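You operate a simulated robot arm through the tools that you are given. There is no shell and no other tool.

The job below is to be done with a simulated robot arm. You get a single attempt, and the scene is never put back.

## Task
Route the paprika to bin 1 and send it.
Fine: fan on first, then levers A3 and B5 down and D3 up; then press the send button; all the paprika lands in bin 1; other levers and knobs stay.

It is judged by the outcome, as a careful person would: the job done as asked, and still so three seconds after it is handed in. It fails if anything else is knocked over, pushed out of place, dropped, spilled or broken.

## Robot
A 7-joint arm with a two-finger parallel gripper, fixed in place. Base frame: the origin is at the foot of the arm, x ahead of it, y to its left, z up. Readings come in mm, degrees, newtons and seconds.
Its first joint turns from -149.0 to 149.0 degrees. Payload 3.5 kg.
Tool frame: the origin (TCP) lies between the finger pads and is the grasp point; the fingertips stand 23 mm ahead of it; z points along the fingers, y is the line along which they close. The gripper opens to 94 mm. The fingers are 38 mm wide and 10 mm thick; the gripper's body (54 by 96 mm) begins 39 mm behind the TCP.
Orientation is told as [roll, pitch, yaw] about the base's x, y, z axes, in that order, counted from this pose: with the fingers straight down and closing along the base's y, the tool's x points along the base's -x, its y along +y and its z along -z.

## Interface
- The arm moves only by the tool step_arm. Its argument "rows" is a list of rows, each an object of numbers (a shift or turn left out is 0, a gripper value left out holds the last): "tx", "ty", "tz": the shift along the base's x, y, z in cm; "rx", "ry", "rz": the turn, a rotation vector about the base's x, y, z in degrees; "claw": the finger opening in cm, from 0 to 9.4. In form: [{"tx": .., "ty": .., "tz": .., "rx": .., "ry": .., "rz": .., "claw": ..}, ...]. A call has 1 to 20 rows; each row is the pose to reach, as a shift and turn from the pose commanded when the call began. A row lasts 0.2 s, in which the tool goes at most 50 mm and 8.6 degrees; a call with a longer step from one row to the next is refused whole, and so is a gripper value outside its range. Where a pose cannot be reached the arm comes as near as it can. A force on the tool above 90 N (or 10 N above the force at the start of the call, whichever is more), or a blocked arm, ends the call early, and 0.2 s more pass. Each finger travels about 153 mm/s and halts on what it meets, pressing with about 34 N; the grip force reading is that of the motor and also rises with nothing between the fingers. The clock runs only during rows and for 0.2 s after the last one: add rows that repeat a pose to give the fingers time. The reply holds the time, the measured pose of the TCP, the force on the tool along the base axes, the opening and the grip force, in the units named above and with some noise, with the torque about the TCP (base axes, N m) and any sound that the robot's microphone picked up.
- Cameras (640 x 400 px; columns grow to the right, rows downward): "scene" is fixed at [48.3, 658.5, 1297.2]; the picture's right is [-0.96, 0.29, 0.00], its down [0.02, 0.06, -1.00] and it looks along [-0.29, -0.96, -0.06] (base axes); focal length 214 px, centre (320, 200). "wrist" rides on the gripper at [86, 16, -75] in the tool frame; the picture's right is [-0.18, 0.98, 0.00], its down [-0.58, -0.11, -0.81] and it looks along [-0.79, -0.15, 0.59] (tool axes); focal length 243 px, centre (320, 200). There is no depth. A picture from a camera that has moved, and an enlarged one, comes with that camera's place and axes in the base frame and with its lens. The place of the scene camera against the robot may be out by one fixed shift of up to 12 mm in any direction.
- camera(camera): a new picture of that camera. The clock stands still meanwhile.
- close_up(camera, box): a new picture of the part [left, top, right, bottom] of that camera's present view, enlarged. The clock stands still meanwhile.
- job_done(): hands the job in; it is judged then, once.

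Nothing tells you positions but the pictures and the camera data. Unless the task says otherwise, let go and move clear before handing in.

The tools are called after "Request:" by a JSON object that holds its "api" and its "payload". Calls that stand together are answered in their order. step_arm: Moves the arm, as the interface text tells. Its arguments: {"type":"object","properties":{"rows":{"type":"array","items":{"type":"object","properties":{"tx":{"type":"number"},"ty":{"type":"number"},"tz":{"type":"number"},"rx":{"type":"number"},"ry":{"type":"number"},"rz":{"type":"number"},"claw":{"type":"number"}}}}},"required":["rows"]} The other tools are called the same way: camera (camera) takes a picture; close_up (camera, box) takes an enlarged picture of a part of a camera's view; job_done () hands the job in.

At the start:

```text
time_s: 0.0
position: [596.5, 693.6, 1198.6]
tcp_rot: [0.1, -0.1, 0.0]
contact_force: [-0.4, 0.7, 0.3]
moment: [0.02, -0.04, 0.0]
width: 93.7
gripper_force: 0.1
```

scene: 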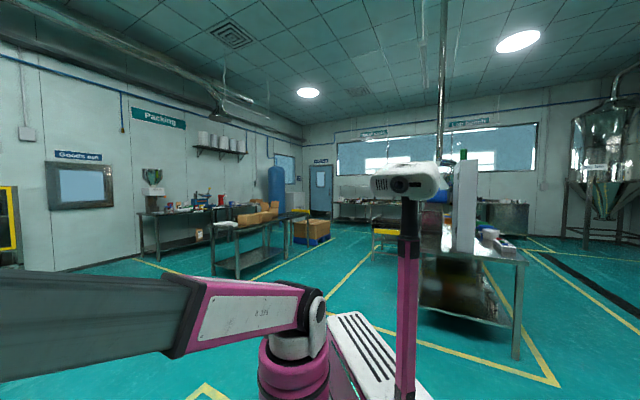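
wrist: 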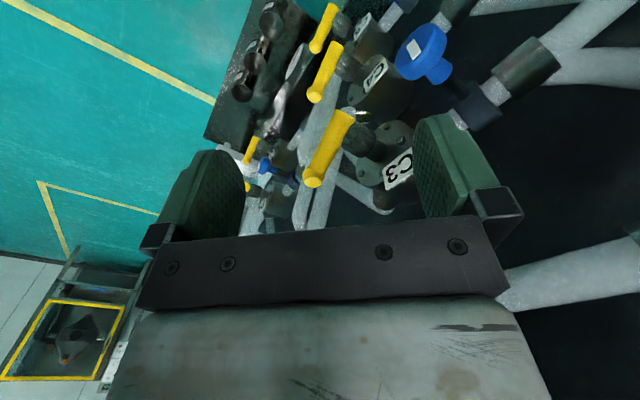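

I see a pipe manifold with yellow levers and blue knobs under the wrist camera, while the fixed scene camera looks back toward the robot's base. I'll take closer looks at both views before I move anything.

Request:
{"api": "close_up", "payload": {"camera": "wrist", "box": [180, 0, 520, 212]}}

Request:
{"api": "camera", "payload": {"camera": "wrist"}}

Request:
{"api": "camera", "payload": {"camera": "scene"}}

```text
1.88 times, centred on (350, 106) of wrist
camera zoom: at [510.0, 709.2, 1273.3], right [0.18, 0.98, 0.0], down [0.58, -0.11, 0.81], along [0.79, -0.15, -0.59], focal length 457 px, centre (264, 377)
```

zoom: 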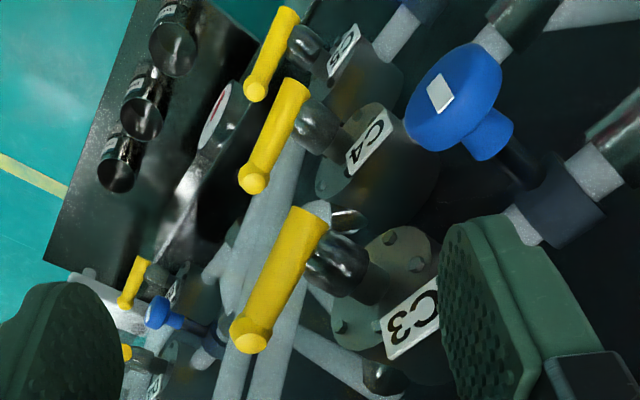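

```text
taken
camera wrist: at [510.0, 709.2, 1273.3], right [0.18, 0.98, 0.0], down [0.58, -0.11, 0.81], along [0.79, -0.15, -0.59], focal length 243 px, centre (320, 200)
```

wrist: 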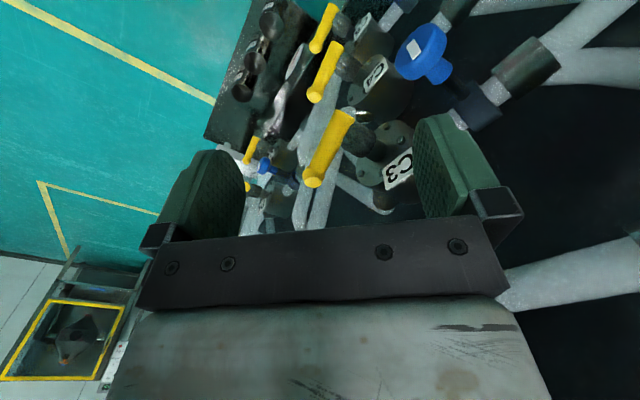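

```text
taken
```

scene: 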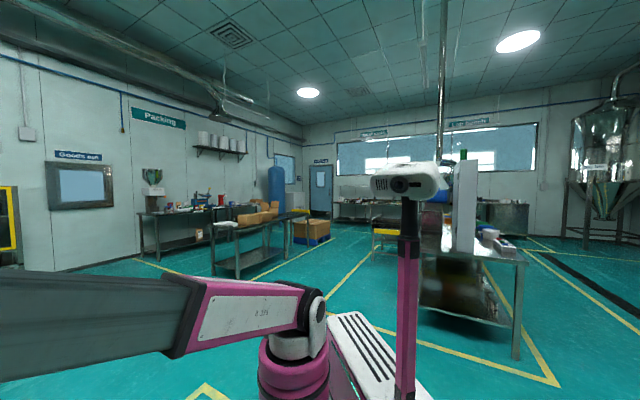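

The wrist picture is upside down: the panel with the C3, C4 and C5 levers lies toward +x and +y, and the floor is on the -y side. I'll back off toward -y and yaw the tool so the wrist camera faces the panel.

Request:
{"api": "step_arm", "payload": {"rows": [{"ty": -3}, {"ty": -6}, {"ty": -9}, {"ty": -12}, {"ty": -15}, {"ty": -18}, {"ty": -20}, {"ty": -20}]}}

Request:
{"api": "camera", "payload": {"camera": "wrist"}}

Request:
{"api": "camera", "payload": {"camera": "scene"}}

```text
time_s: 1.8
position: [604.1, 501.8, 1176.0]
tcp_rot: [1.5, -1.8, 0.0]
contact_force: [0.0, 0.4, 0.2]
moment: [0.01, 0.01, 0.0]
width: 94.1
gripper_force: 0.1
out of reach, approached as far as the arm can: row 2, 3, 4, 5, 6, 7, 8
```

```text
taken
camera wrist: at [515.1, 515.8, 1247.8], right [0.18, 0.98, 0.03], down [0.56, -0.13, 0.82], along [0.81, -0.13, -0.57], focal length 243 px, centre (320, 200)
```

wrist: 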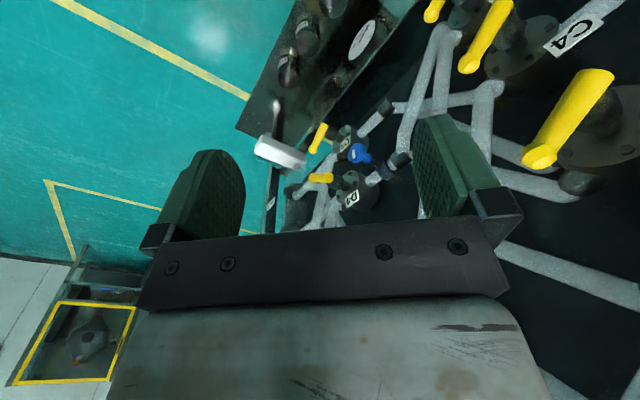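

```text
taken
```

scene: 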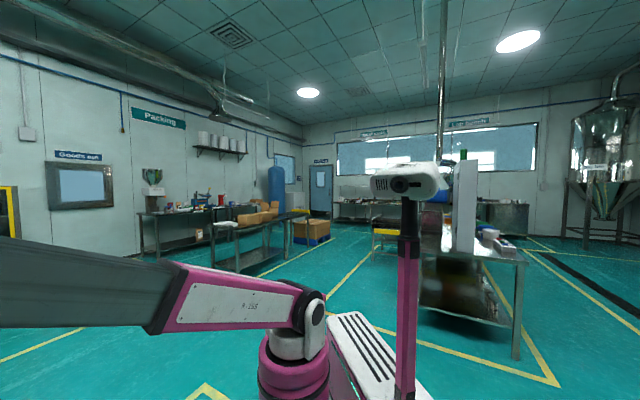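

Backing off hit the arm's reach limit because the arm is too high. I'll lower the tool and pull it in toward the base for a wider view.

Request:
{"api": "step_arm", "payload": {"rows": [{"tx": -2, "tz": -3}, {"tx": -4, "tz": -6}, {"tx": -6, "tz": -9}, {"tx": -8, "tz": -12}, {"tx": -8, "tz": -15}, {"tx": -8, "tz": -15}]}}

Request:
{"api": "camera", "payload": {"camera": "wrist"}}

```text
time_s: 3.2
position: [524.2, 499.8, 1027.3]
tcp_rot: [0.1, -0.1, 0.0]
contact_force: [-0.5, 0.7, -0.6]
moment: [0.01, -0.01, -0.01]
width: 94.2
gripper_force: 0.0
```

```text
taken
camera wrist: at [438.6, 514.8, 1102.9], right [0.18, 0.98, 0.0], down [0.58, -0.11, 0.81], along [0.79, -0.15, -0.59], focal length 243 px, centre (320, 200)
```

wrist: 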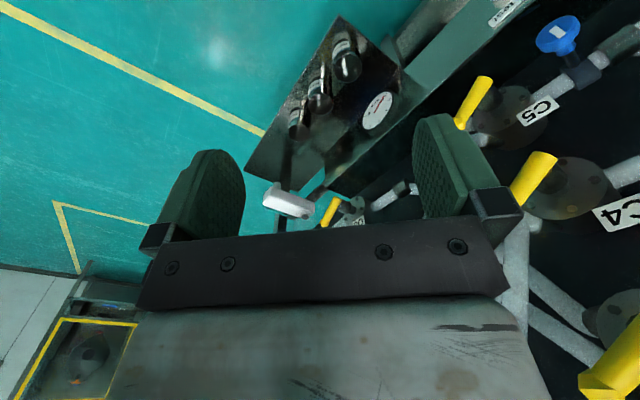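

Comparing the views puts the C levers near (670, 690), so the panel most likely faces the robot diagonally, at about 45° azimuth. I'll pull back and yaw 45° so the camera faces it.

Request:
{"api": "step_arm", "payload": {"rows": [{"tx": -2, "ty": -2, "rz": 7.5}, {"tx": -4, "ty": -4, "rz": 15}, {"tx": -6, "ty": -6, "rz": 22.5}, {"tx": -8, "ty": -8, "rz": 30}, {"tx": -10, "ty": -10, "rz": 37.5}, {"tx": -12, "ty": -11, "rz": 45}, {"tx": -12, "ty": -11, "rz": 45}]}}

Request:
{"api": "camera", "payload": {"camera": "wrist"}}

```text
time_s: 4.2
position: [454.7, 431.6, 1029.1]
tcp_rot: [0.5, -0.4, 24.1]
contact_force: [-8.2, 17.7, -3.5]
moment: [-1.56, -1.22, -2.06]
width: 94.0
gripper_force: 0.2
stopped in row 4: the force on the tool passed its limit at 117 N (the readings are from after the stop); the commanded pose is now the measured one
```

```text
taken
camera wrist: at [370.5, 408.9, 1103.1], right [-0.23, 0.97, 0.01], down [0.57, 0.13, 0.81], along [0.79, 0.2, -0.59], focal length 243 px, centre (320, 200)
```

wrist: 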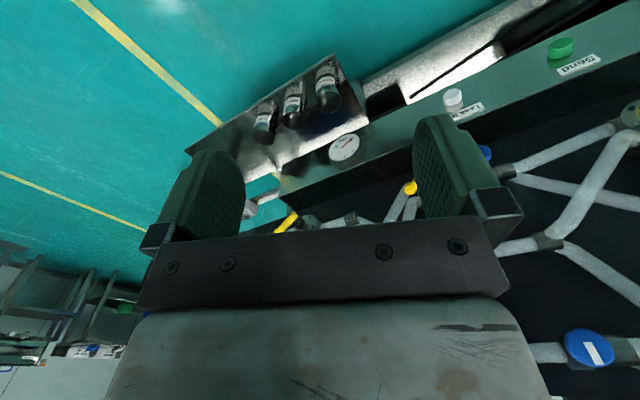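

The tool touched something during that move, with contact estimated near (375, 350, 1130), close to the wrist camera bracket. I'll check the scene view to find out what it was.

Request:
{"api": "camera", "payload": {"camera": "scene"}}

Request:
{"api": "close_up", "payload": {"camera": "scene", "box": [0, 200, 340, 400]}}

```text
taken
```

scene: 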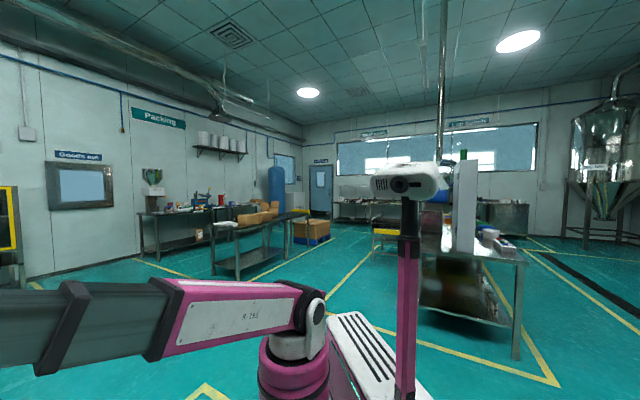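

```text
1.88 times, centred on (170, 300) of scene
camera zoom: at [48.3, 658.5, 1297.2], right [-0.96, 0.29, 0.0], down [0.02, 0.06, -1.0], along [-0.29, -0.96, -0.06], focal length 404 px, centre (602, 12)
```

zoom: 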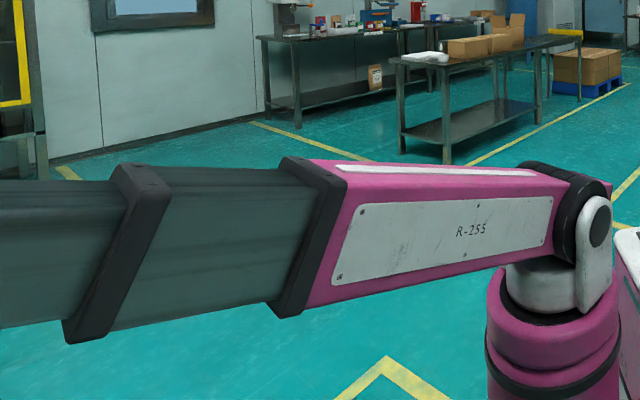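

The geometry shows the camera bracket touched the robot's own upper arm, so nothing in the scene was disturbed. I'll move forward to clear it, then zoom in on the panel labels.

Request:
{"api": "step_arm", "payload": {"rows": [{"tx": 2, "ty": 1}, {"tx": 4, "ty": 2}, {"tx": 6, "ty": 3}, {"tx": 6, "ty": 3}]}}

Request:
{"api": "camera", "payload": {"camera": "wrist"}}

Request:
{"api": "close_up", "payload": {"camera": "wrist", "box": [320, 0, 640, 200]}}

```text
time_s: 5.2
position: [516.0, 459.6, 1029.2]
tcp_rot: [0.4, -0.3, 24.5]
contact_force: [-0.1, 0.3, 0.2]
moment: [0.03, -0.01, 0.0]
width: 94.0
gripper_force: 0.0
```

```text
taken
camera wrist: at [431.4, 437.5, 1103.8], right [-0.24, 0.97, 0.01], down [0.57, 0.13, 0.81], along [0.78, 0.2, -0.59], focal length 243 px, centre (320, 200)
```

wrist: 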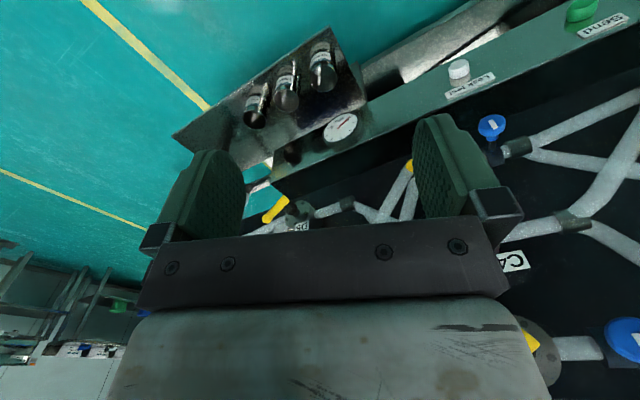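

```text
2.00 times, centred on (480, 100) of wrist
camera zoom: at [431.4, 437.5, 1103.8], right [-0.24, 0.97, 0.01], down [0.57, 0.13, 0.81], along [0.78, 0.2, -0.59], focal length 485 px, centre (0, 400)
```

zoom: 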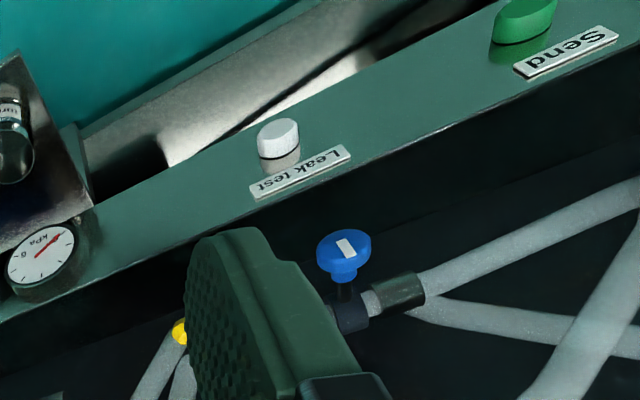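

The lower rail carries a white "Leak test" button and a green "Send" button. I'll finish the yaw, then tilt the tool up so the camera looks horizontally at the panel.

Request:
{"api": "step_arm", "payload": {"rows": [{"rz": 7}, {"rz": 14}, {"rz": 20.5}, {"rz": 20.5}]}}

Request:
{"api": "step_arm", "payload": {"rows": [{"rx": 4.2, "ry": -4.2}, {"rx": 8.5, "ry": -8.5}, {"rx": 12.7, "ry": -12.7}, {"rx": 17, "ry": -17}, {"rx": 21.2, "ry": -21.2}, {"rx": 25, "ry": -25}, {"rx": 25, "ry": -25}]}}

Request:
{"api": "camera", "payload": {"camera": "wrist"}}

```text
time_s: 6.2
position: [516.4, 461.3, 1028.4]
tcp_rot: [0.4, -0.7, 44.9]
contact_force: [1.0, 32.6, -44.2]
moment: [-1.06, -3.83, -2.85]
width: 94.1
gripper_force: 0.1
```

```text
time_s: 7.8
position: [516.0, 460.9, 1028.2]
tcp_rot: [0.5, -35.7, 44.9]
contact_force: [-0.4, 0.0, 0.1]
moment: [0.01, 0.01, -0.03]
width: 93.9
gripper_force: 0.0
```

```text
taken
camera wrist: at [424.6, 390.6, 1038.9], right [-0.59, 0.8, 0.11], down [0.08, -0.08, 0.99], along [0.8, 0.6, -0.02], focal length 243 px, centre (320, 200)
```

wrist: 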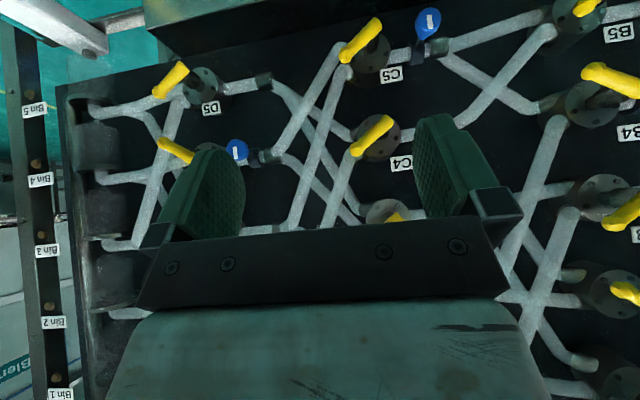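

This gives a face-on, upside-down view of the valve panel: columns B, C and D, and bins 1 to 5 on the right side in real life. I'll zoom in for detail.

Request:
{"api": "close_up", "payload": {"camera": "wrist", "box": [0, 0, 320, 200]}}

Request:
{"api": "close_up", "payload": {"camera": "wrist", "box": [320, 0, 640, 200]}}

Request:
{"api": "close_up", "payload": {"camera": "wrist", "box": [320, 200, 640, 400]}}

Request:
{"api": "close_up", "payload": {"camera": "wrist", "box": [0, 200, 320, 400]}}

```text
2.00 times, centred on (160, 100) of wrist
camera zoom: at [424.6, 390.6, 1038.9], right [-0.59, 0.8, 0.11], down [0.08, -0.08, 0.99], along [0.8, 0.6, -0.02], focal length 485 px, centre (640, 400)
```

zoom: 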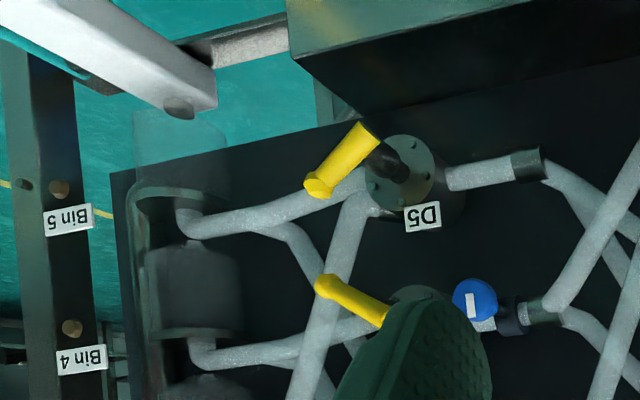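

```text
2.00 times, centred on (480, 100) of wrist
camera zoom: at [424.6, 390.6, 1038.9], right [-0.59, 0.8, 0.11], down [0.08, -0.08, 0.99], along [0.8, 0.6, -0.02], focal length 485 px, centre (0, 400)
```

zoom: 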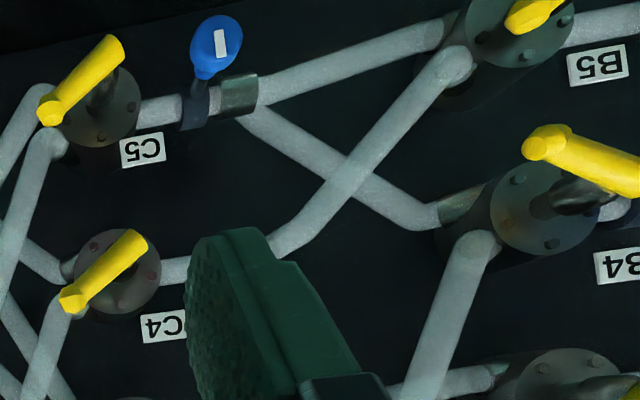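

```text
2.00 times, centred on (480, 300) of wrist
camera zoom: at [424.6, 390.6, 1038.9], right [-0.59, 0.8, 0.11], down [0.08, -0.08, 0.99], along [0.8, 0.6, -0.02], focal length 485 px, centre (0, 0)
```

zoom: 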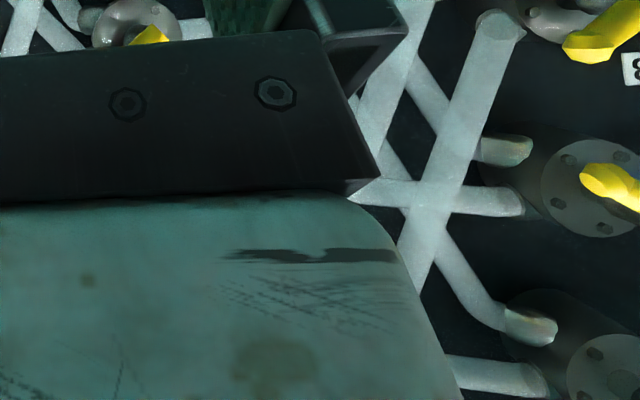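

```text
2.00 times, centred on (160, 300) of wrist
camera zoom: at [424.6, 390.6, 1038.9], right [-0.59, 0.8, 0.11], down [0.08, -0.08, 0.99], along [0.8, 0.6, -0.02], focal length 485 px, centre (640, 0)
```

zoom: 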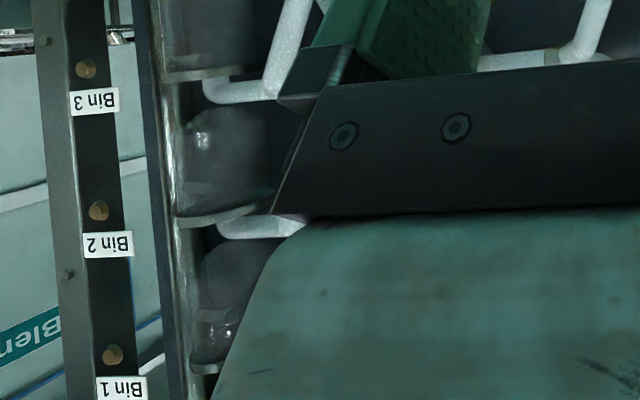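

The levers pivot about axes normal to the panel, with handles pointing right-up ("up") or right-down ("down"). The panel faces the robot at 45°, with its flange plane about 915 mm out. I'll slide left along the panel to survey columns A and B.

Request:
{"api": "step_arm", "payload": {"rows": [{"tx": -2.5, "ty": 2.5}, {"tx": -5, "ty": 5}, {"tx": -7.5, "ty": 7.5}, {"tx": -10, "ty": 10}, {"tx": -12.5, "ty": 12.5}, {"tx": -15, "ty": 15}, {"tx": -15, "ty": 15}]}}

Request:
{"api": "camera", "payload": {"camera": "wrist"}}

Request:
{"api": "camera", "payload": {"camera": "scene"}}

```text
time_s: 9.3
position: [364.1, 611.0, 1027.2]
tcp_rot: [0.5, -35.7, 44.9]
contact_force: [-0.1, -0.5, -0.1]
moment: [0.02, -0.01, 0.03]
width: 94.2
gripper_force: 0.0
```

```text
taken
camera wrist: at [272.7, 541.5, 1038.0], right [-0.59, 0.8, 0.11], down [0.08, -0.08, 0.99], along [0.8, 0.6, -0.02], focal length 243 px, centre (320, 200)
```

wrist: 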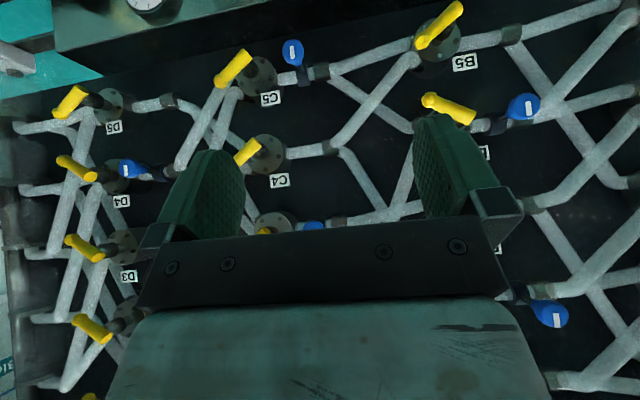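

```text
taken
```

scene: 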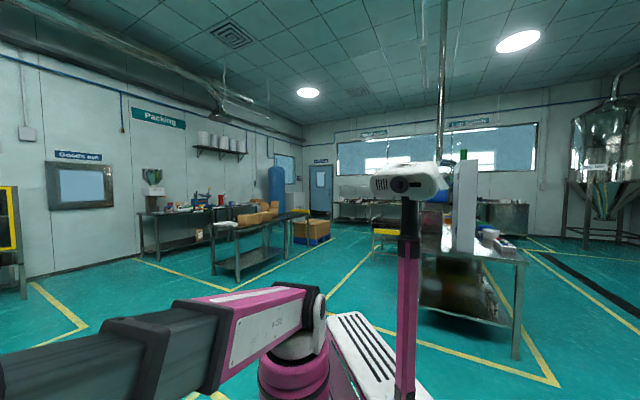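

The two views give flange centres near D5 (940, 511, 773), C5 (712, 762, 763) and B5 (465, 972, 780), with column spacing of about 330 mm and row spacing of about 157 mm. I still need column A and the fan control, so I'll zoom in and then turn the camera left.

Request:
{"api": "close_up", "payload": {"camera": "wrist", "box": [0, 60, 320, 260]}}

Request:
{"api": "close_up", "payload": {"camera": "wrist", "box": [400, 0, 640, 150]}}

Request:
{"api": "step_arm", "payload": {"rows": [{"rz": 7}, {"rz": 14}, {"rz": 21}, {"rz": 28}, {"rz": 35}, {"rz": 35}]}}

Request:
{"api": "camera", "payload": {"camera": "wrist"}}

```text
2.00 times, centred on (160, 160) of wrist
camera zoom: at [272.7, 541.5, 1038.0], right [-0.59, 0.8, 0.11], down [0.08, -0.08, 0.99], along [0.8, 0.6, -0.02], focal length 485 px, centre (640, 280)
```

zoom: 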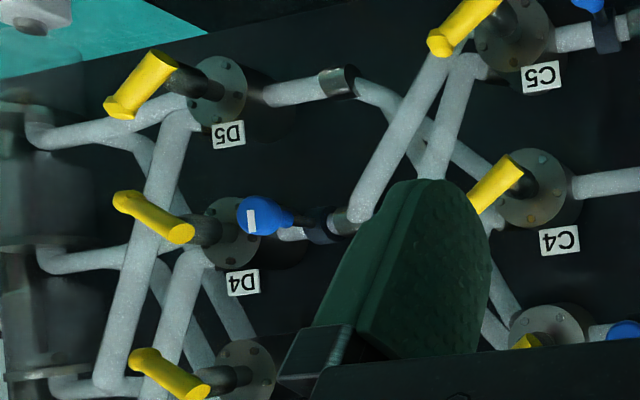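

```text
2.67 times, centred on (520, 75) of wrist
camera zoom: at [272.7, 541.5, 1038.0], right [-0.59, 0.8, 0.11], down [0.08, -0.08, 0.99], along [0.8, 0.6, -0.02], focal length 647 px, centre (-213, 533)
```

zoom: 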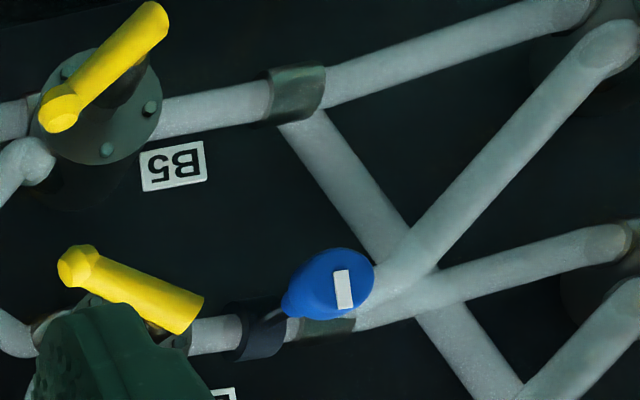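

```text
time_s: 10.8
position: [365.0, 611.9, 1029.2]
tcp_rot: [0.5, -35.6, 79.9]
contact_force: [0.2, 0.5, -0.1]
moment: [-0.01, -0.01, 0.0]
width: 94.1
gripper_force: 0.1
```

```text
taken
camera wrist: at [330.5, 501.2, 1039.0], right [-0.94, 0.31, 0.11], down [0.11, -0.02, 0.99], along [0.31, 0.95, -0.02], focal length 243 px, centre (320, 200)
```

wrist: 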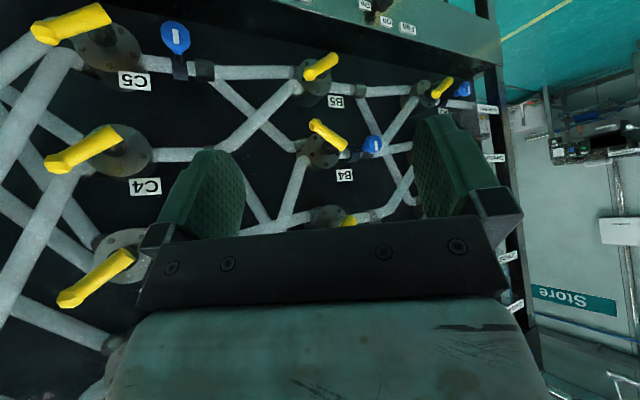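

The lower-left rail shows small labels reading "On" and "Fan", and source labels run along the left post. I'll zoom in on both.

Request:
{"api": "close_up", "payload": {"camera": "wrist", "box": [280, 0, 520, 150]}}

Request:
{"api": "close_up", "payload": {"camera": "wrist", "box": [340, 0, 440, 62]}}

Request:
{"api": "close_up", "payload": {"camera": "wrist", "box": [440, 80, 560, 330]}}

Request:
{"api": "close_up", "payload": {"camera": "wrist", "box": [0, 0, 240, 150]}}

```text
2.67 times, centred on (400, 75) of wrist
camera zoom: at [330.5, 501.2, 1039.0], right [-0.94, 0.31, 0.11], down [0.11, -0.02, 0.99], along [0.31, 0.95, -0.02], focal length 647 px, centre (107, 533)
```

zoom: 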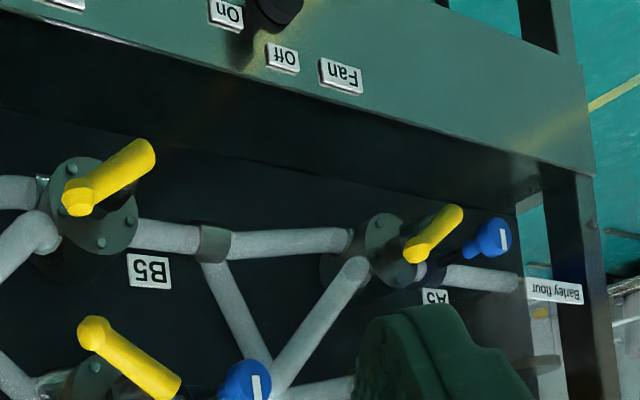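

```text
6.40 times, centred on (390, 31) of wrist
camera zoom: at [330.5, 501.2, 1039.0], right [-0.94, 0.31, 0.11], down [0.11, -0.02, 0.99], along [0.31, 0.95, -0.02], focal length 1553 px, centre (-128, 1282)
```

zoom: 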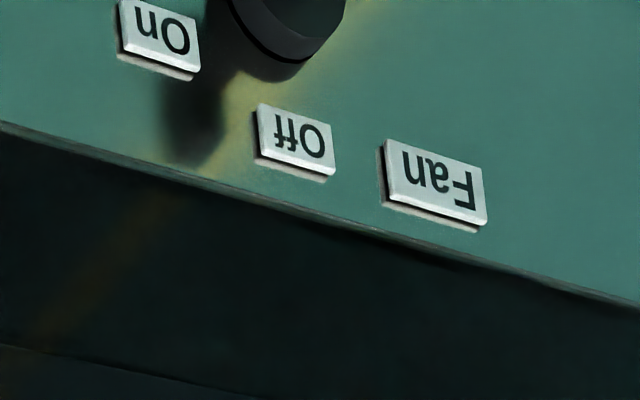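

```text
1.60 times, centred on (500, 205) of wrist
camera zoom: at [330.5, 501.2, 1039.0], right [-0.94, 0.31, 0.11], down [0.11, -0.02, 0.99], along [0.31, 0.95, -0.02], focal length 388 px, centre (32, 192)
```

zoom: 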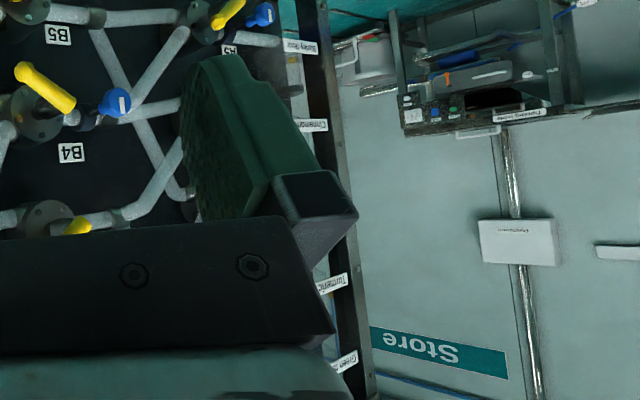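

```text
2.67 times, centred on (120, 75) of wrist
camera zoom: at [330.5, 501.2, 1039.0], right [-0.94, 0.31, 0.11], down [0.11, -0.02, 0.99], along [0.31, 0.95, -0.02], focal length 647 px, centre (853, 533)
```

zoom: 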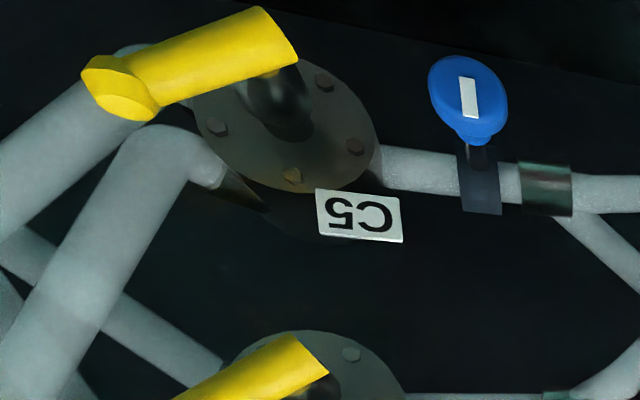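

The fan control is a dark rotary knob between "Off" and "On" on the lower-left rail, near (345, 1000, 640), with Send to its right. I'll lower the camera to look at that rail squarely.

Request:
{"api": "step_arm", "payload": {"rows": [{"tz": -4}, {"tz": -8}, {"tz": -12}, {"tz": -16}, {"tz": -20}, {"tz": -24}, {"tz": -28}, {"tz": -32}, {"tz": -32}]}}

Request:
{"api": "camera", "payload": {"camera": "wrist"}}

```text
time_s: 12.8
position: [367.1, 608.5, 711.6]
tcp_rot: [0.6, -35.8, 80.0]
contact_force: [0.1, 0.2, -0.3]
moment: [0.0, -0.01, -0.02]
width: 93.9
gripper_force: 0.1
```

```text
taken
camera wrist: at [332.4, 499.2, 720.6], right [-0.94, 0.31, 0.11], down [0.11, -0.02, 0.99], along [0.31, 0.95, -0.02], focal length 243 px, centre (320, 200)
```

wrist: 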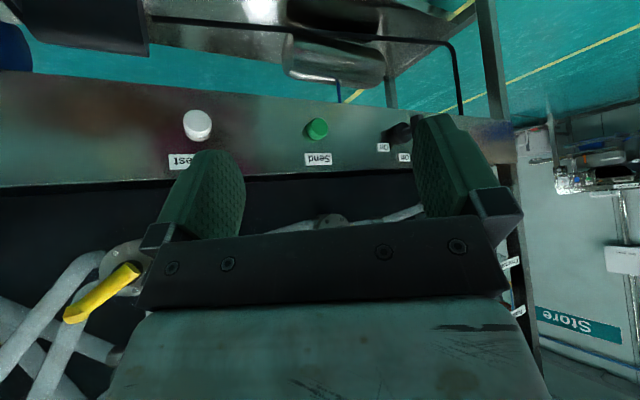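

The controls sit at about z = 578: Leak test near (605, 789), Send near (464, 930) and the fan knob near (322, 1072). I'll zoom in on the knob to see its state.

Request:
{"api": "close_up", "payload": {"camera": "wrist", "box": [280, 90, 440, 190]}}

Request:
{"api": "close_up", "payload": {"camera": "wrist", "box": [360, 100, 420, 170]}}

Request:
{"api": "close_up", "payload": {"camera": "wrist", "box": [0, 0, 320, 200]}}

```text
4.00 times, centred on (360, 140) of wrist
camera zoom: at [332.4, 499.2, 720.6], right [-0.94, 0.31, 0.11], down [0.11, -0.02, 0.99], along [0.31, 0.95, -0.02], focal length 970 px, centre (160, 440)
```

zoom: 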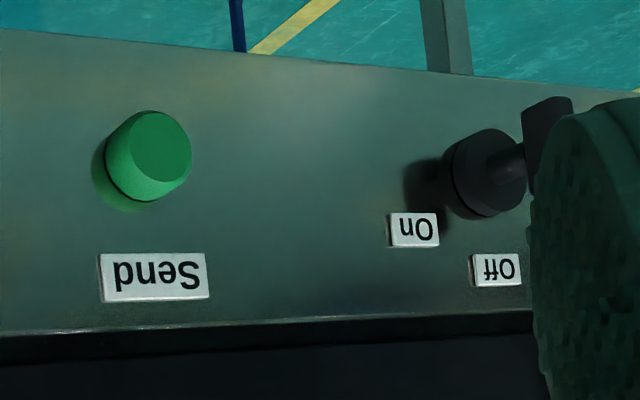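

```text
5.71 times, centred on (390, 135) of wrist
camera zoom: at [332.4, 499.2, 720.6], right [-0.94, 0.31, 0.11], down [0.11, -0.02, 0.99], along [0.31, 0.95, -0.02], focal length 1386 px, centre (-80, 571)
```

zoom: 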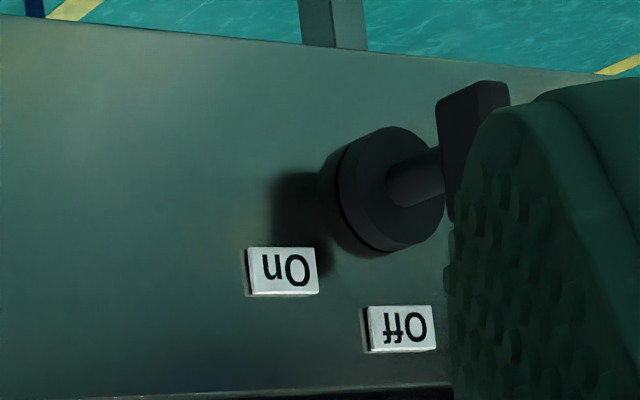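

```text
2.00 times, centred on (160, 100) of wrist
camera zoom: at [332.4, 499.2, 720.6], right [-0.94, 0.31, 0.11], down [0.11, -0.02, 0.99], along [0.31, 0.95, -0.02], focal length 485 px, centre (640, 400)
```

zoom: 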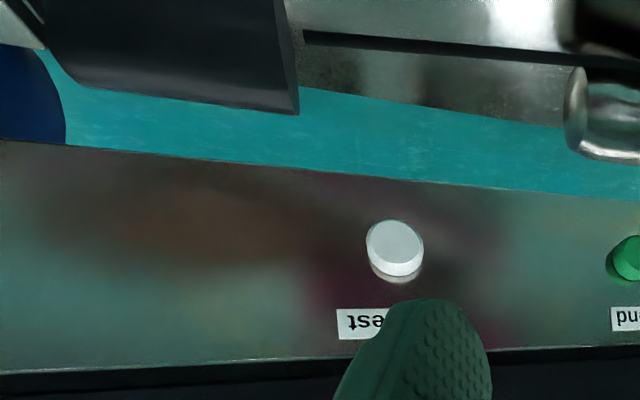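

The knob looks like a stem with a bar handle, partly hidden by a finger. I'll slide further left for a clear view of it and of column A.

Request:
{"api": "step_arm", "payload": {"rows": [{"tx": -2.5, "ty": 2.5}, {"tx": -5, "ty": 5}, {"tx": -7.5, "ty": 7.5}, {"tx": -10, "ty": 10}, {"tx": -12.5, "ty": 12.5}, {"tx": -15, "ty": 15}, {"tx": -17.5, "ty": 15}, {"tx": -20, "ty": 15}, {"tx": -20, "ty": 15}]}}

Request:
{"api": "camera", "payload": {"camera": "wrist"}}

```text
time_s: 14.8
position: [165.2, 759.1, 708.7]
tcp_rot: [0.5, -35.7, 79.9]
contact_force: [0.7, -0.6, 0.3]
moment: [-0.01, -0.02, 0.02]
width: 94.0
gripper_force: 0.1
```

```text
taken
camera wrist: at [130.8, 648.8, 719.2], right [-0.94, 0.31, 0.11], down [0.11, -0.02, 0.99], along [0.31, 0.95, -0.02], focal length 243 px, centre (320, 200)
```

wrist: 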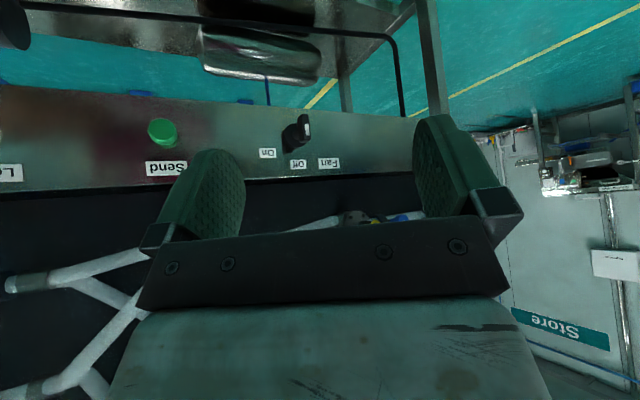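

Request:
{"api": "close_up", "payload": {"camera": "wrist", "box": [230, 90, 360, 190]}}

Request:
{"api": "close_up", "payload": {"camera": "wrist", "box": [265, 100, 335, 180]}}

```text
4.00 times, centred on (295, 140) of wrist
camera zoom: at [130.8, 648.8, 719.2], right [-0.94, 0.31, 0.11], down [0.11, -0.02, 0.99], along [0.31, 0.95, -0.02], focal length 970 px, centre (420, 440)
```

zoom: 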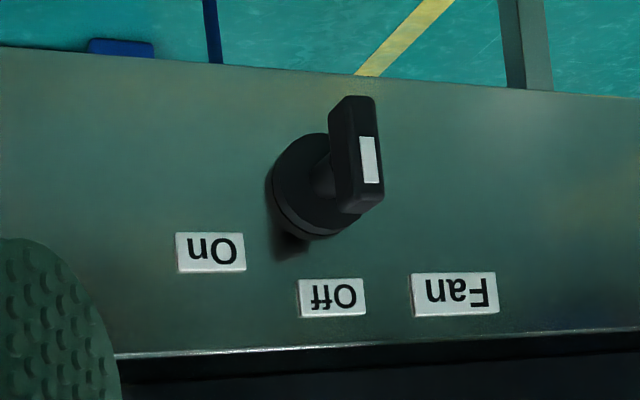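

```text
5.00 times, centred on (300, 140) of wrist
camera zoom: at [130.8, 648.8, 719.2], right [-0.94, 0.31, 0.11], down [0.11, -0.02, 0.99], along [0.31, 0.95, -0.02], focal length 1213 px, centre (420, 500)
```

zoom: 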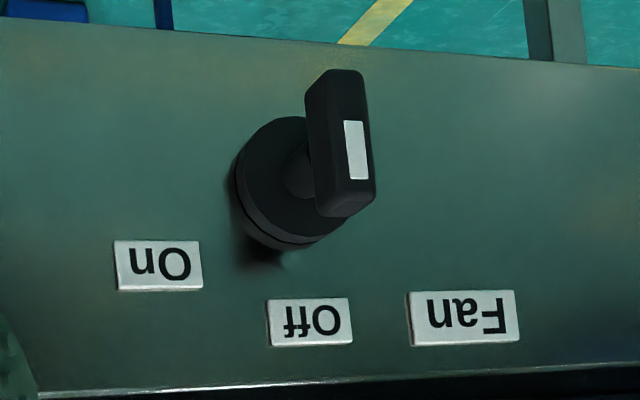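

The knob's white index points straight up at "Off", and "On" lies about 60° clockwise. Metal equipment seems to sit in front of and below the rail, so I'll tilt the camera down to check the clearance.

Request:
{"api": "step_arm", "payload": {"rows": [{"rx": -7.4, "ry": 1.3}, {"rx": -14.8, "ry": 2.6}, {"rx": -22.2, "ry": 3.9}, {"rx": -29.5, "ry": 5.2}, {"rx": -29.5, "ry": 5.2}]}}

Request:
{"api": "camera", "payload": {"camera": "wrist"}}

```text
time_s: 15.9
position: [164.7, 761.0, 708.2]
tcp_rot: [0.3, -5.6, 79.9]
contact_force: [0.1, 0.8, -0.2]
moment: [-0.02, 0.01, -0.03]
width: 94.0
gripper_force: 0.1
```

```text
taken
camera wrist: at [134.5, 670.3, 775.6], right [-0.94, 0.35, 0.03], down [0.2, 0.47, 0.86], along [0.29, 0.81, -0.51], focal length 243 px, centre (320, 200)
```

wrist: 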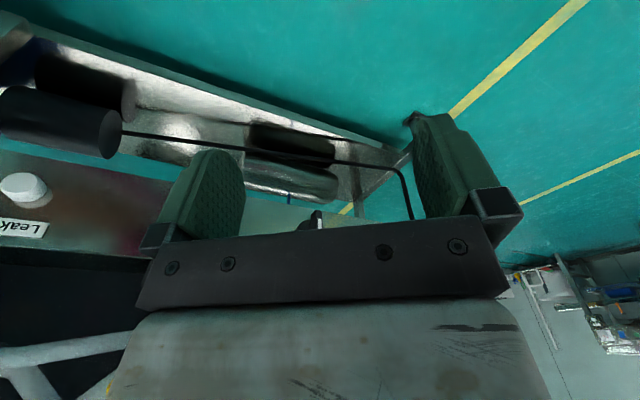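

The equipment below is low and behind the panel, so the front is clear. The knob axis is at panel coordinate f≈948 (bar), r≈-550, z≈580, and the angle to "On" measures about 60°. I'll yaw to face the panel at standoff and then bring the tool to horizontal.

Request:
{"api": "step_arm", "payload": {"rows": [{"tx": 2.5, "ty": 2.5, "rz": -7}, {"tx": 5, "ty": 5, "rz": -14}, {"tx": 7.5, "ty": 7.5, "rz": -21}, {"tx": 9, "ty": 9, "rz": -28}, {"tx": 9, "ty": 9, "rz": -34.9}, {"tx": 9, "ty": 9, "rz": -34.9}]}}

Request:
{"api": "step_arm", "payload": {"rows": [{"rx": 5, "ry": -5}, {"rx": 10, "ry": -10}, {"rx": 15, "ry": -15}, {"rx": 20, "ry": -20}, {"rx": 25, "ry": -25}, {"rx": 30, "ry": -30}, {"rx": 35, "ry": -35}, {"rx": 40, "ry": -40}, {"rx": 45, "ry": -45}, {"rx": 50, "ry": -50}, {"rx": 55, "ry": -55}, {"rx": 59.7, "ry": -59.7}, {"rx": 59.7, "ry": -59.7}]}}

Request:
{"api": "camera", "payload": {"camera": "wrist"}}

Request:
{"api": "camera", "payload": {"camera": "scene"}}

```text
time_s: 17.4
position: [256.8, 851.0, 710.5]
tcp_rot: [0.4, -5.7, 44.9]
contact_force: [-0.3, -0.5, 0.9]
moment: [-0.01, 0.02, -0.01]
width: 94.3
gripper_force: 0.0
```

```text
time_s: 20.1
position: [254.9, 849.0, 710.0]
tcp_rot: [-169.2, -89.8, -145.2]
contact_force: [-1.5, 0.4, -0.5]
moment: [0.05, 0.01, -0.01]
width: 94.2
gripper_force: 0.1
```

```text
taken
camera wrist: at [192.3, 808.5, 622.6], right [-0.7, 0.69, 0.18], down [-0.49, -0.65, 0.58], along [0.52, 0.32, 0.79], focal length 243 px, centre (320, 200)
```

wrist: 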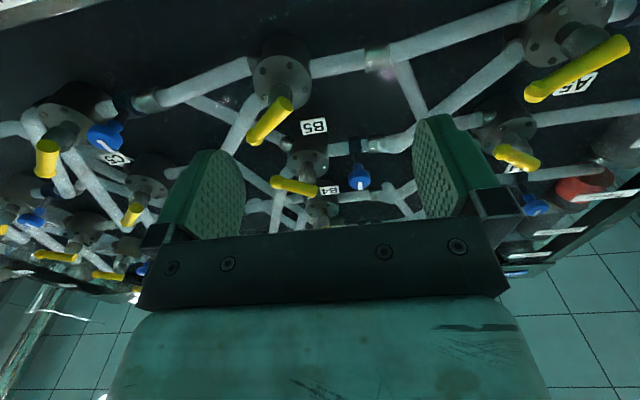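

```text
taken
```

scene: 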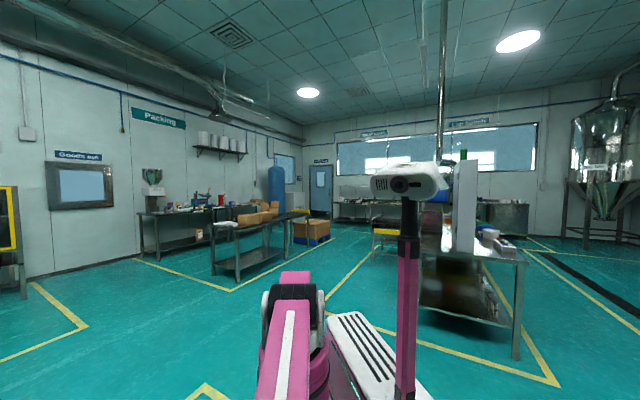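

The tool is now horizontal facing the panel, and levers A5, B5 and others are visible from below. Next I'll go to the fan knob standoff.

Request:
{"api": "step_arm", "payload": {"rows": [{"tx": -1.95, "ty": 2.65, "tz": -3.25}, {"tx": -3.9, "ty": 5.3, "tz": -6.5}, {"tx": -5.85, "ty": 7.95, "tz": -9.75}, {"tx": -7.8, "ty": 10.6, "tz": -13}, {"tx": -7.8, "ty": 10.6, "tz": -13}]}}

Request:
{"api": "camera", "payload": {"camera": "wrist"}}

```text
time_s: 21.4
position: [181.0, 959.3, 577.9]
tcp_rot: [-170.4, -89.8, -144.0]
contact_force: [-0.1, -0.1, 0.0]
moment: [-0.03, 0.03, -0.02]
width: 93.8
gripper_force: 0.1
```

```text
taken
camera wrist: at [118.3, 916.7, 492.1], right [-0.7, 0.69, 0.18], down [-0.49, -0.65, 0.58], along [0.52, 0.32, 0.79], focal length 243 px, centre (320, 200)
```

wrist: 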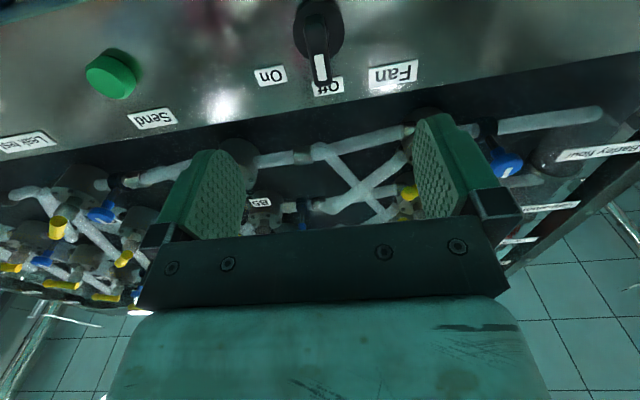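

Request:
{"api": "close_up", "payload": {"camera": "wrist", "box": [240, 0, 400, 100]}}

Request:
{"api": "close_up", "payload": {"camera": "wrist", "box": [60, 20, 220, 120]}}

```text
4.00 times, centred on (320, 50) of wrist
camera zoom: at [118.3, 916.7, 492.1], right [-0.7, 0.69, 0.18], down [-0.49, -0.65, 0.58], along [0.52, 0.32, 0.79], focal length 970 px, centre (320, 800)
```

zoom: 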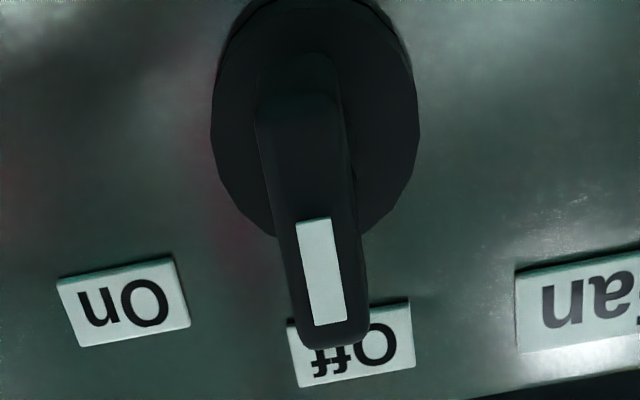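

```text
4.00 times, centred on (140, 70) of wrist
camera zoom: at [118.3, 916.7, 492.1], right [-0.7, 0.69, 0.18], down [-0.49, -0.65, 0.58], along [0.52, 0.32, 0.79], focal length 970 px, centre (1040, 720)
```

zoom: 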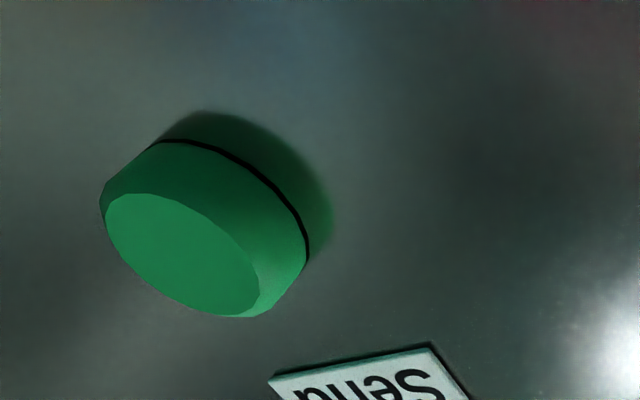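

The bar's front face is near f≈942, with the axis at r≈-549.5 and z≈577. Before gripping it, I'll rehearse the 60° clockwise rotation here in free space to confirm the wrist can do it.

Request:
{"api": "step_arm", "payload": {"rows": [{"rx": 5.9, "ry": 5.9}, {"rx": 11.8, "ry": 11.8}, {"rx": 17.7, "ry": 17.7}, {"rx": 23.6, "ry": 23.6}, {"rx": 29.5, "ry": 29.5}, {"rx": 35.4, "ry": 35.4}, {"rx": 41.3, "ry": 41.3}, {"rx": 45.5, "ry": 45.5}, {"rx": 45.5, "ry": 45.5}]}}

Request:
{"api": "camera", "payload": {"camera": "wrist"}}

```text
time_s: 23.4
position: [166.7, 973.1, 616.5]
tcp_rot: [86.3, -32.4, -44.5]
contact_force: [-0.1, 1.0, -0.1]
moment: [0.0, 0.0, 0.0]
width: 93.8
gripper_force: 0.1
out of reach, approached as far as the arm can: row 6, 7, 8, 9
```

```text
taken
camera wrist: at [55.9, 979.5, 588.9], right [-0.22, 0.31, 0.93], down [-0.2, -0.94, 0.26], along [0.96, -0.13, 0.27], focal length 243 px, centre (320, 200)
```

wrist: 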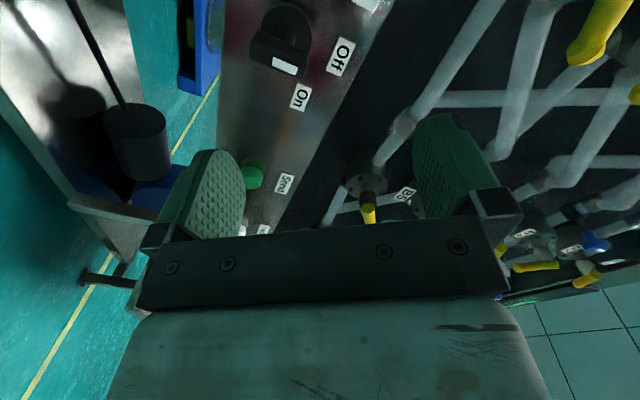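

Rotation in that direction stops short of what I need because of a joint limit. The gripper is symmetric under a half turn, so I'll roll the tool the other way, ending with the camera on top, and work from there.

Request:
{"api": "step_arm", "payload": {"rows": [{"tx": 0.5, "ty": -0.5, "tz": -1.3, "rx": -5.6, "ry": -5.6}, {"tx": 1.0, "ty": -1.0, "tz": -2.6, "rx": -11.2, "ry": -11.2}, {"tx": 1.4, "ty": -1.4, "tz": -3.8, "rx": -16.8, "ry": -16.8}, {"tx": 1.4, "ty": -1.4, "tz": -3.8, "rx": -22.4, "ry": -22.4}, {"tx": 1.4, "ty": -1.4, "tz": -3.8, "rx": -28, "ry": -28}, {"tx": 1.4, "ty": -1.4, "tz": -3.8, "rx": -33.6, "ry": -33.6}, {"tx": 1.4, "ty": -1.4, "tz": -3.8, "rx": -39.2, "ry": -39.2}, {"tx": 1.4, "ty": -1.4, "tz": -3.8, "rx": -44.8, "ry": -44.8}, {"tx": 1.4, "ty": -1.4, "tz": -3.8, "rx": -50.4, "ry": -50.4}, {"tx": 1.4, "ty": -1.4, "tz": -3.8, "rx": -56, "ry": -56}, {"tx": 1.4, "ty": -1.4, "tz": -3.8, "rx": -61.6, "ry": -61.6}, {"tx": 1.4, "ty": -1.4, "tz": -3.8, "rx": -67.2, "ry": -67.2}, {"tx": 1.4, "ty": -1.4, "tz": -3.8, "rx": -72.8, "ry": -72.8}, {"tx": 1.4, "ty": -1.4, "tz": -3.8, "rx": -78.4, "ry": -78.4}, {"tx": 1.4, "ty": -1.4, "tz": -3.8, "rx": -84, "ry": -84}, {"tx": 1.4, "ty": -1.4, "tz": -3.8, "rx": -84, "ry": -84}]}}

Request:
{"api": "camera", "payload": {"camera": "wrist"}}

```text
time_s: 26.8
position: [180.3, 956.9, 579.1]
tcp_rot: [-93.2, -28.6, 134.6]
contact_force: [-0.3, -0.2, 1.3]
moment: [-0.02, 0.01, -0.01]
width: 94.0
gripper_force: 0.1
```

```text
taken
camera wrist: at [175.6, 857.3, 520.0], right [-0.4, 0.49, -0.77], down [-0.91, -0.23, 0.33], along [-0.01, 0.84, 0.54], focal length 243 px, centre (320, 200)
```

wrist: 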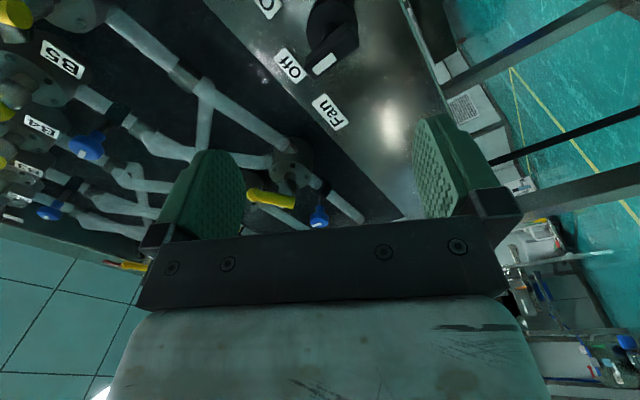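

Rolling this way is working, so I'll continue to the half-turn orientation.

Request:
{"api": "step_arm", "payload": {"rows": [{"rx": -5.6, "ry": -5.6}, {"rx": -11.2, "ry": -11.2}, {"rx": -16.8, "ry": -16.8}, {"rx": -22.4, "ry": -22.4}, {"rx": -28, "ry": -28}, {"rx": -33.6, "ry": -33.6}, {"rx": -39.2, "ry": -39.2}, {"rx": -44.8, "ry": -44.8}, {"rx": -50.4, "ry": -50.4}, {"rx": -56, "ry": -56}, {"rx": -61.6, "ry": -61.6}, {"rx": -67.2, "ry": -67.2}, {"rx": -72.8, "ry": -72.8}, {"rx": -78.4, "ry": -78.4}, {"rx": -84, "ry": -84}, {"rx": -84, "ry": -84}]}}

Request:
{"api": "camera", "payload": {"camera": "wrist"}}

```text
time_s: 30.1
position: [181.1, 957.3, 579.2]
tcp_rot: [151.7, 89.6, 20.1]
contact_force: [0.9, 0.1, -0.5]
moment: [0.0, 0.0, 0.01]
width: 93.9
gripper_force: 0.1
```

```text
taken
camera wrist: at [145.0, 889.5, 665.5], right [0.74, -0.65, -0.18], down [-0.61, -0.53, -0.59], along [0.29, 0.54, -0.79], focal length 243 px, centre (320, 200)
```

wrist: 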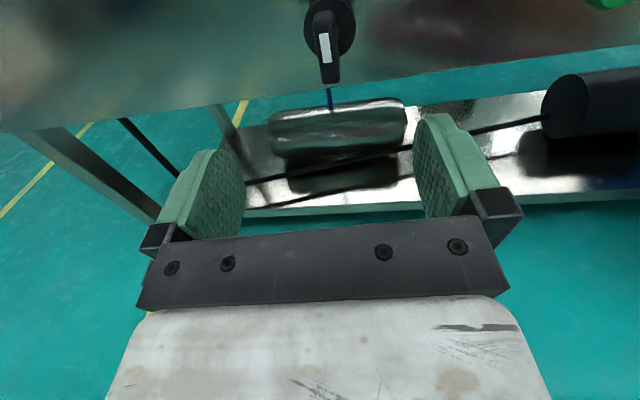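

The camera is now on top and the view is upright. I'll trim the 3.4° yaw error and check alignment with the knob.

Request:
{"api": "step_arm", "payload": {"rows": [{"rz": -1.7}, {"rz": -3.4}, {"rz": -3.4}]}}

Request:
{"api": "camera", "payload": {"camera": "wrist"}}

Request:
{"api": "close_up", "payload": {"camera": "wrist", "box": [240, 0, 400, 100]}}

```text
time_s: 30.9
position: [182.1, 957.4, 579.8]
tcp_rot: [167.4, 89.6, 32.6]
contact_force: [0.4, 0.8, 0.5]
moment: [-0.01, 0.01, 0.02]
width: 93.9
gripper_force: 0.0
```

```text
taken
camera wrist: at [141.3, 891.7, 665.9], right [0.7, -0.69, -0.18], down [-0.64, -0.49, -0.59], along [0.32, 0.53, -0.79], focal length 243 px, centre (320, 200)
```

wrist: 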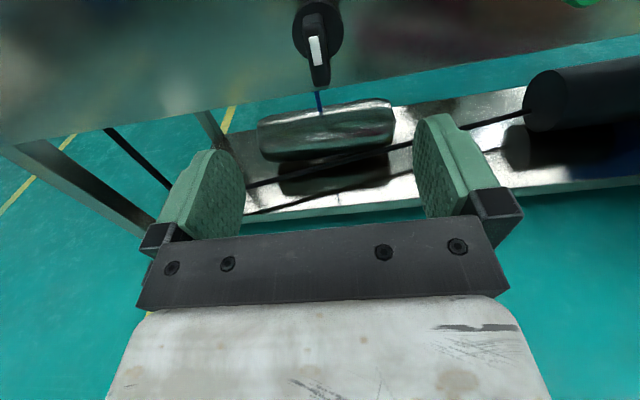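

```text
4.00 times, centred on (320, 50) of wrist
camera zoom: at [141.3, 891.7, 665.9], right [0.7, -0.69, -0.18], down [-0.64, -0.49, -0.59], along [0.32, 0.53, -0.79], focal length 970 px, centre (320, 800)
```

zoom: 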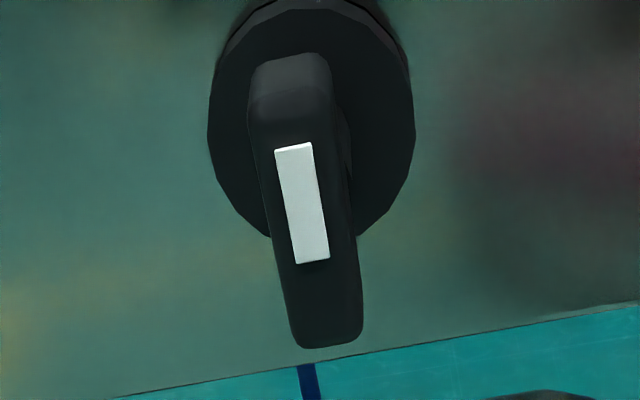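

From views above and below, the bar runs from z≈558 to 603 at r≈-549.3, with its front face at f≈935. I'll advance so the pads straddle it and check before closing.

Request:
{"api": "step_arm", "payload": {"rows": [{"tx": 2.5, "ty": 2.5}, {"tx": 5, "ty": 5}, {"tx": 7, "ty": 7.1}, {"tx": 8.5, "ty": 8.65}, {"tx": 9.8, "ty": 9.95}, {"tx": 9.8, "ty": 9.95}]}}

Request:
{"api": "camera", "payload": {"camera": "wrist"}}

```text
time_s: 32.4
position: [282.5, 1055.7, 580.5]
tcp_rot: [167.7, 89.5, 32.8]
contact_force: [1.4, -0.2, 0.5]
moment: [0.02, 0.03, -0.04]
width: 94.2
gripper_force: 0.2
```

```text
taken
camera wrist: at [240.6, 991.2, 666.5], right [0.7, -0.69, -0.18], down [-0.64, -0.49, -0.59], along [0.32, 0.53, -0.79], focal length 243 px, centre (320, 200)
```

wrist: 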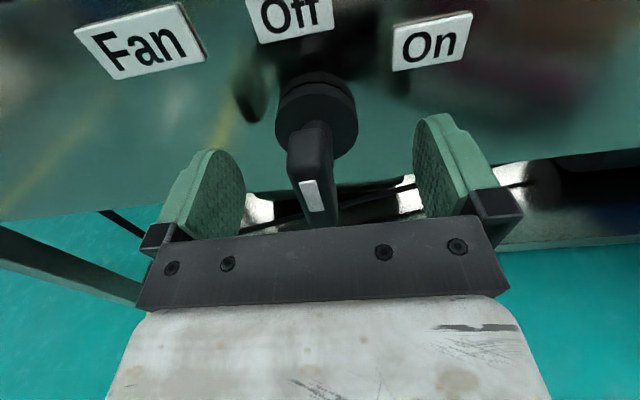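

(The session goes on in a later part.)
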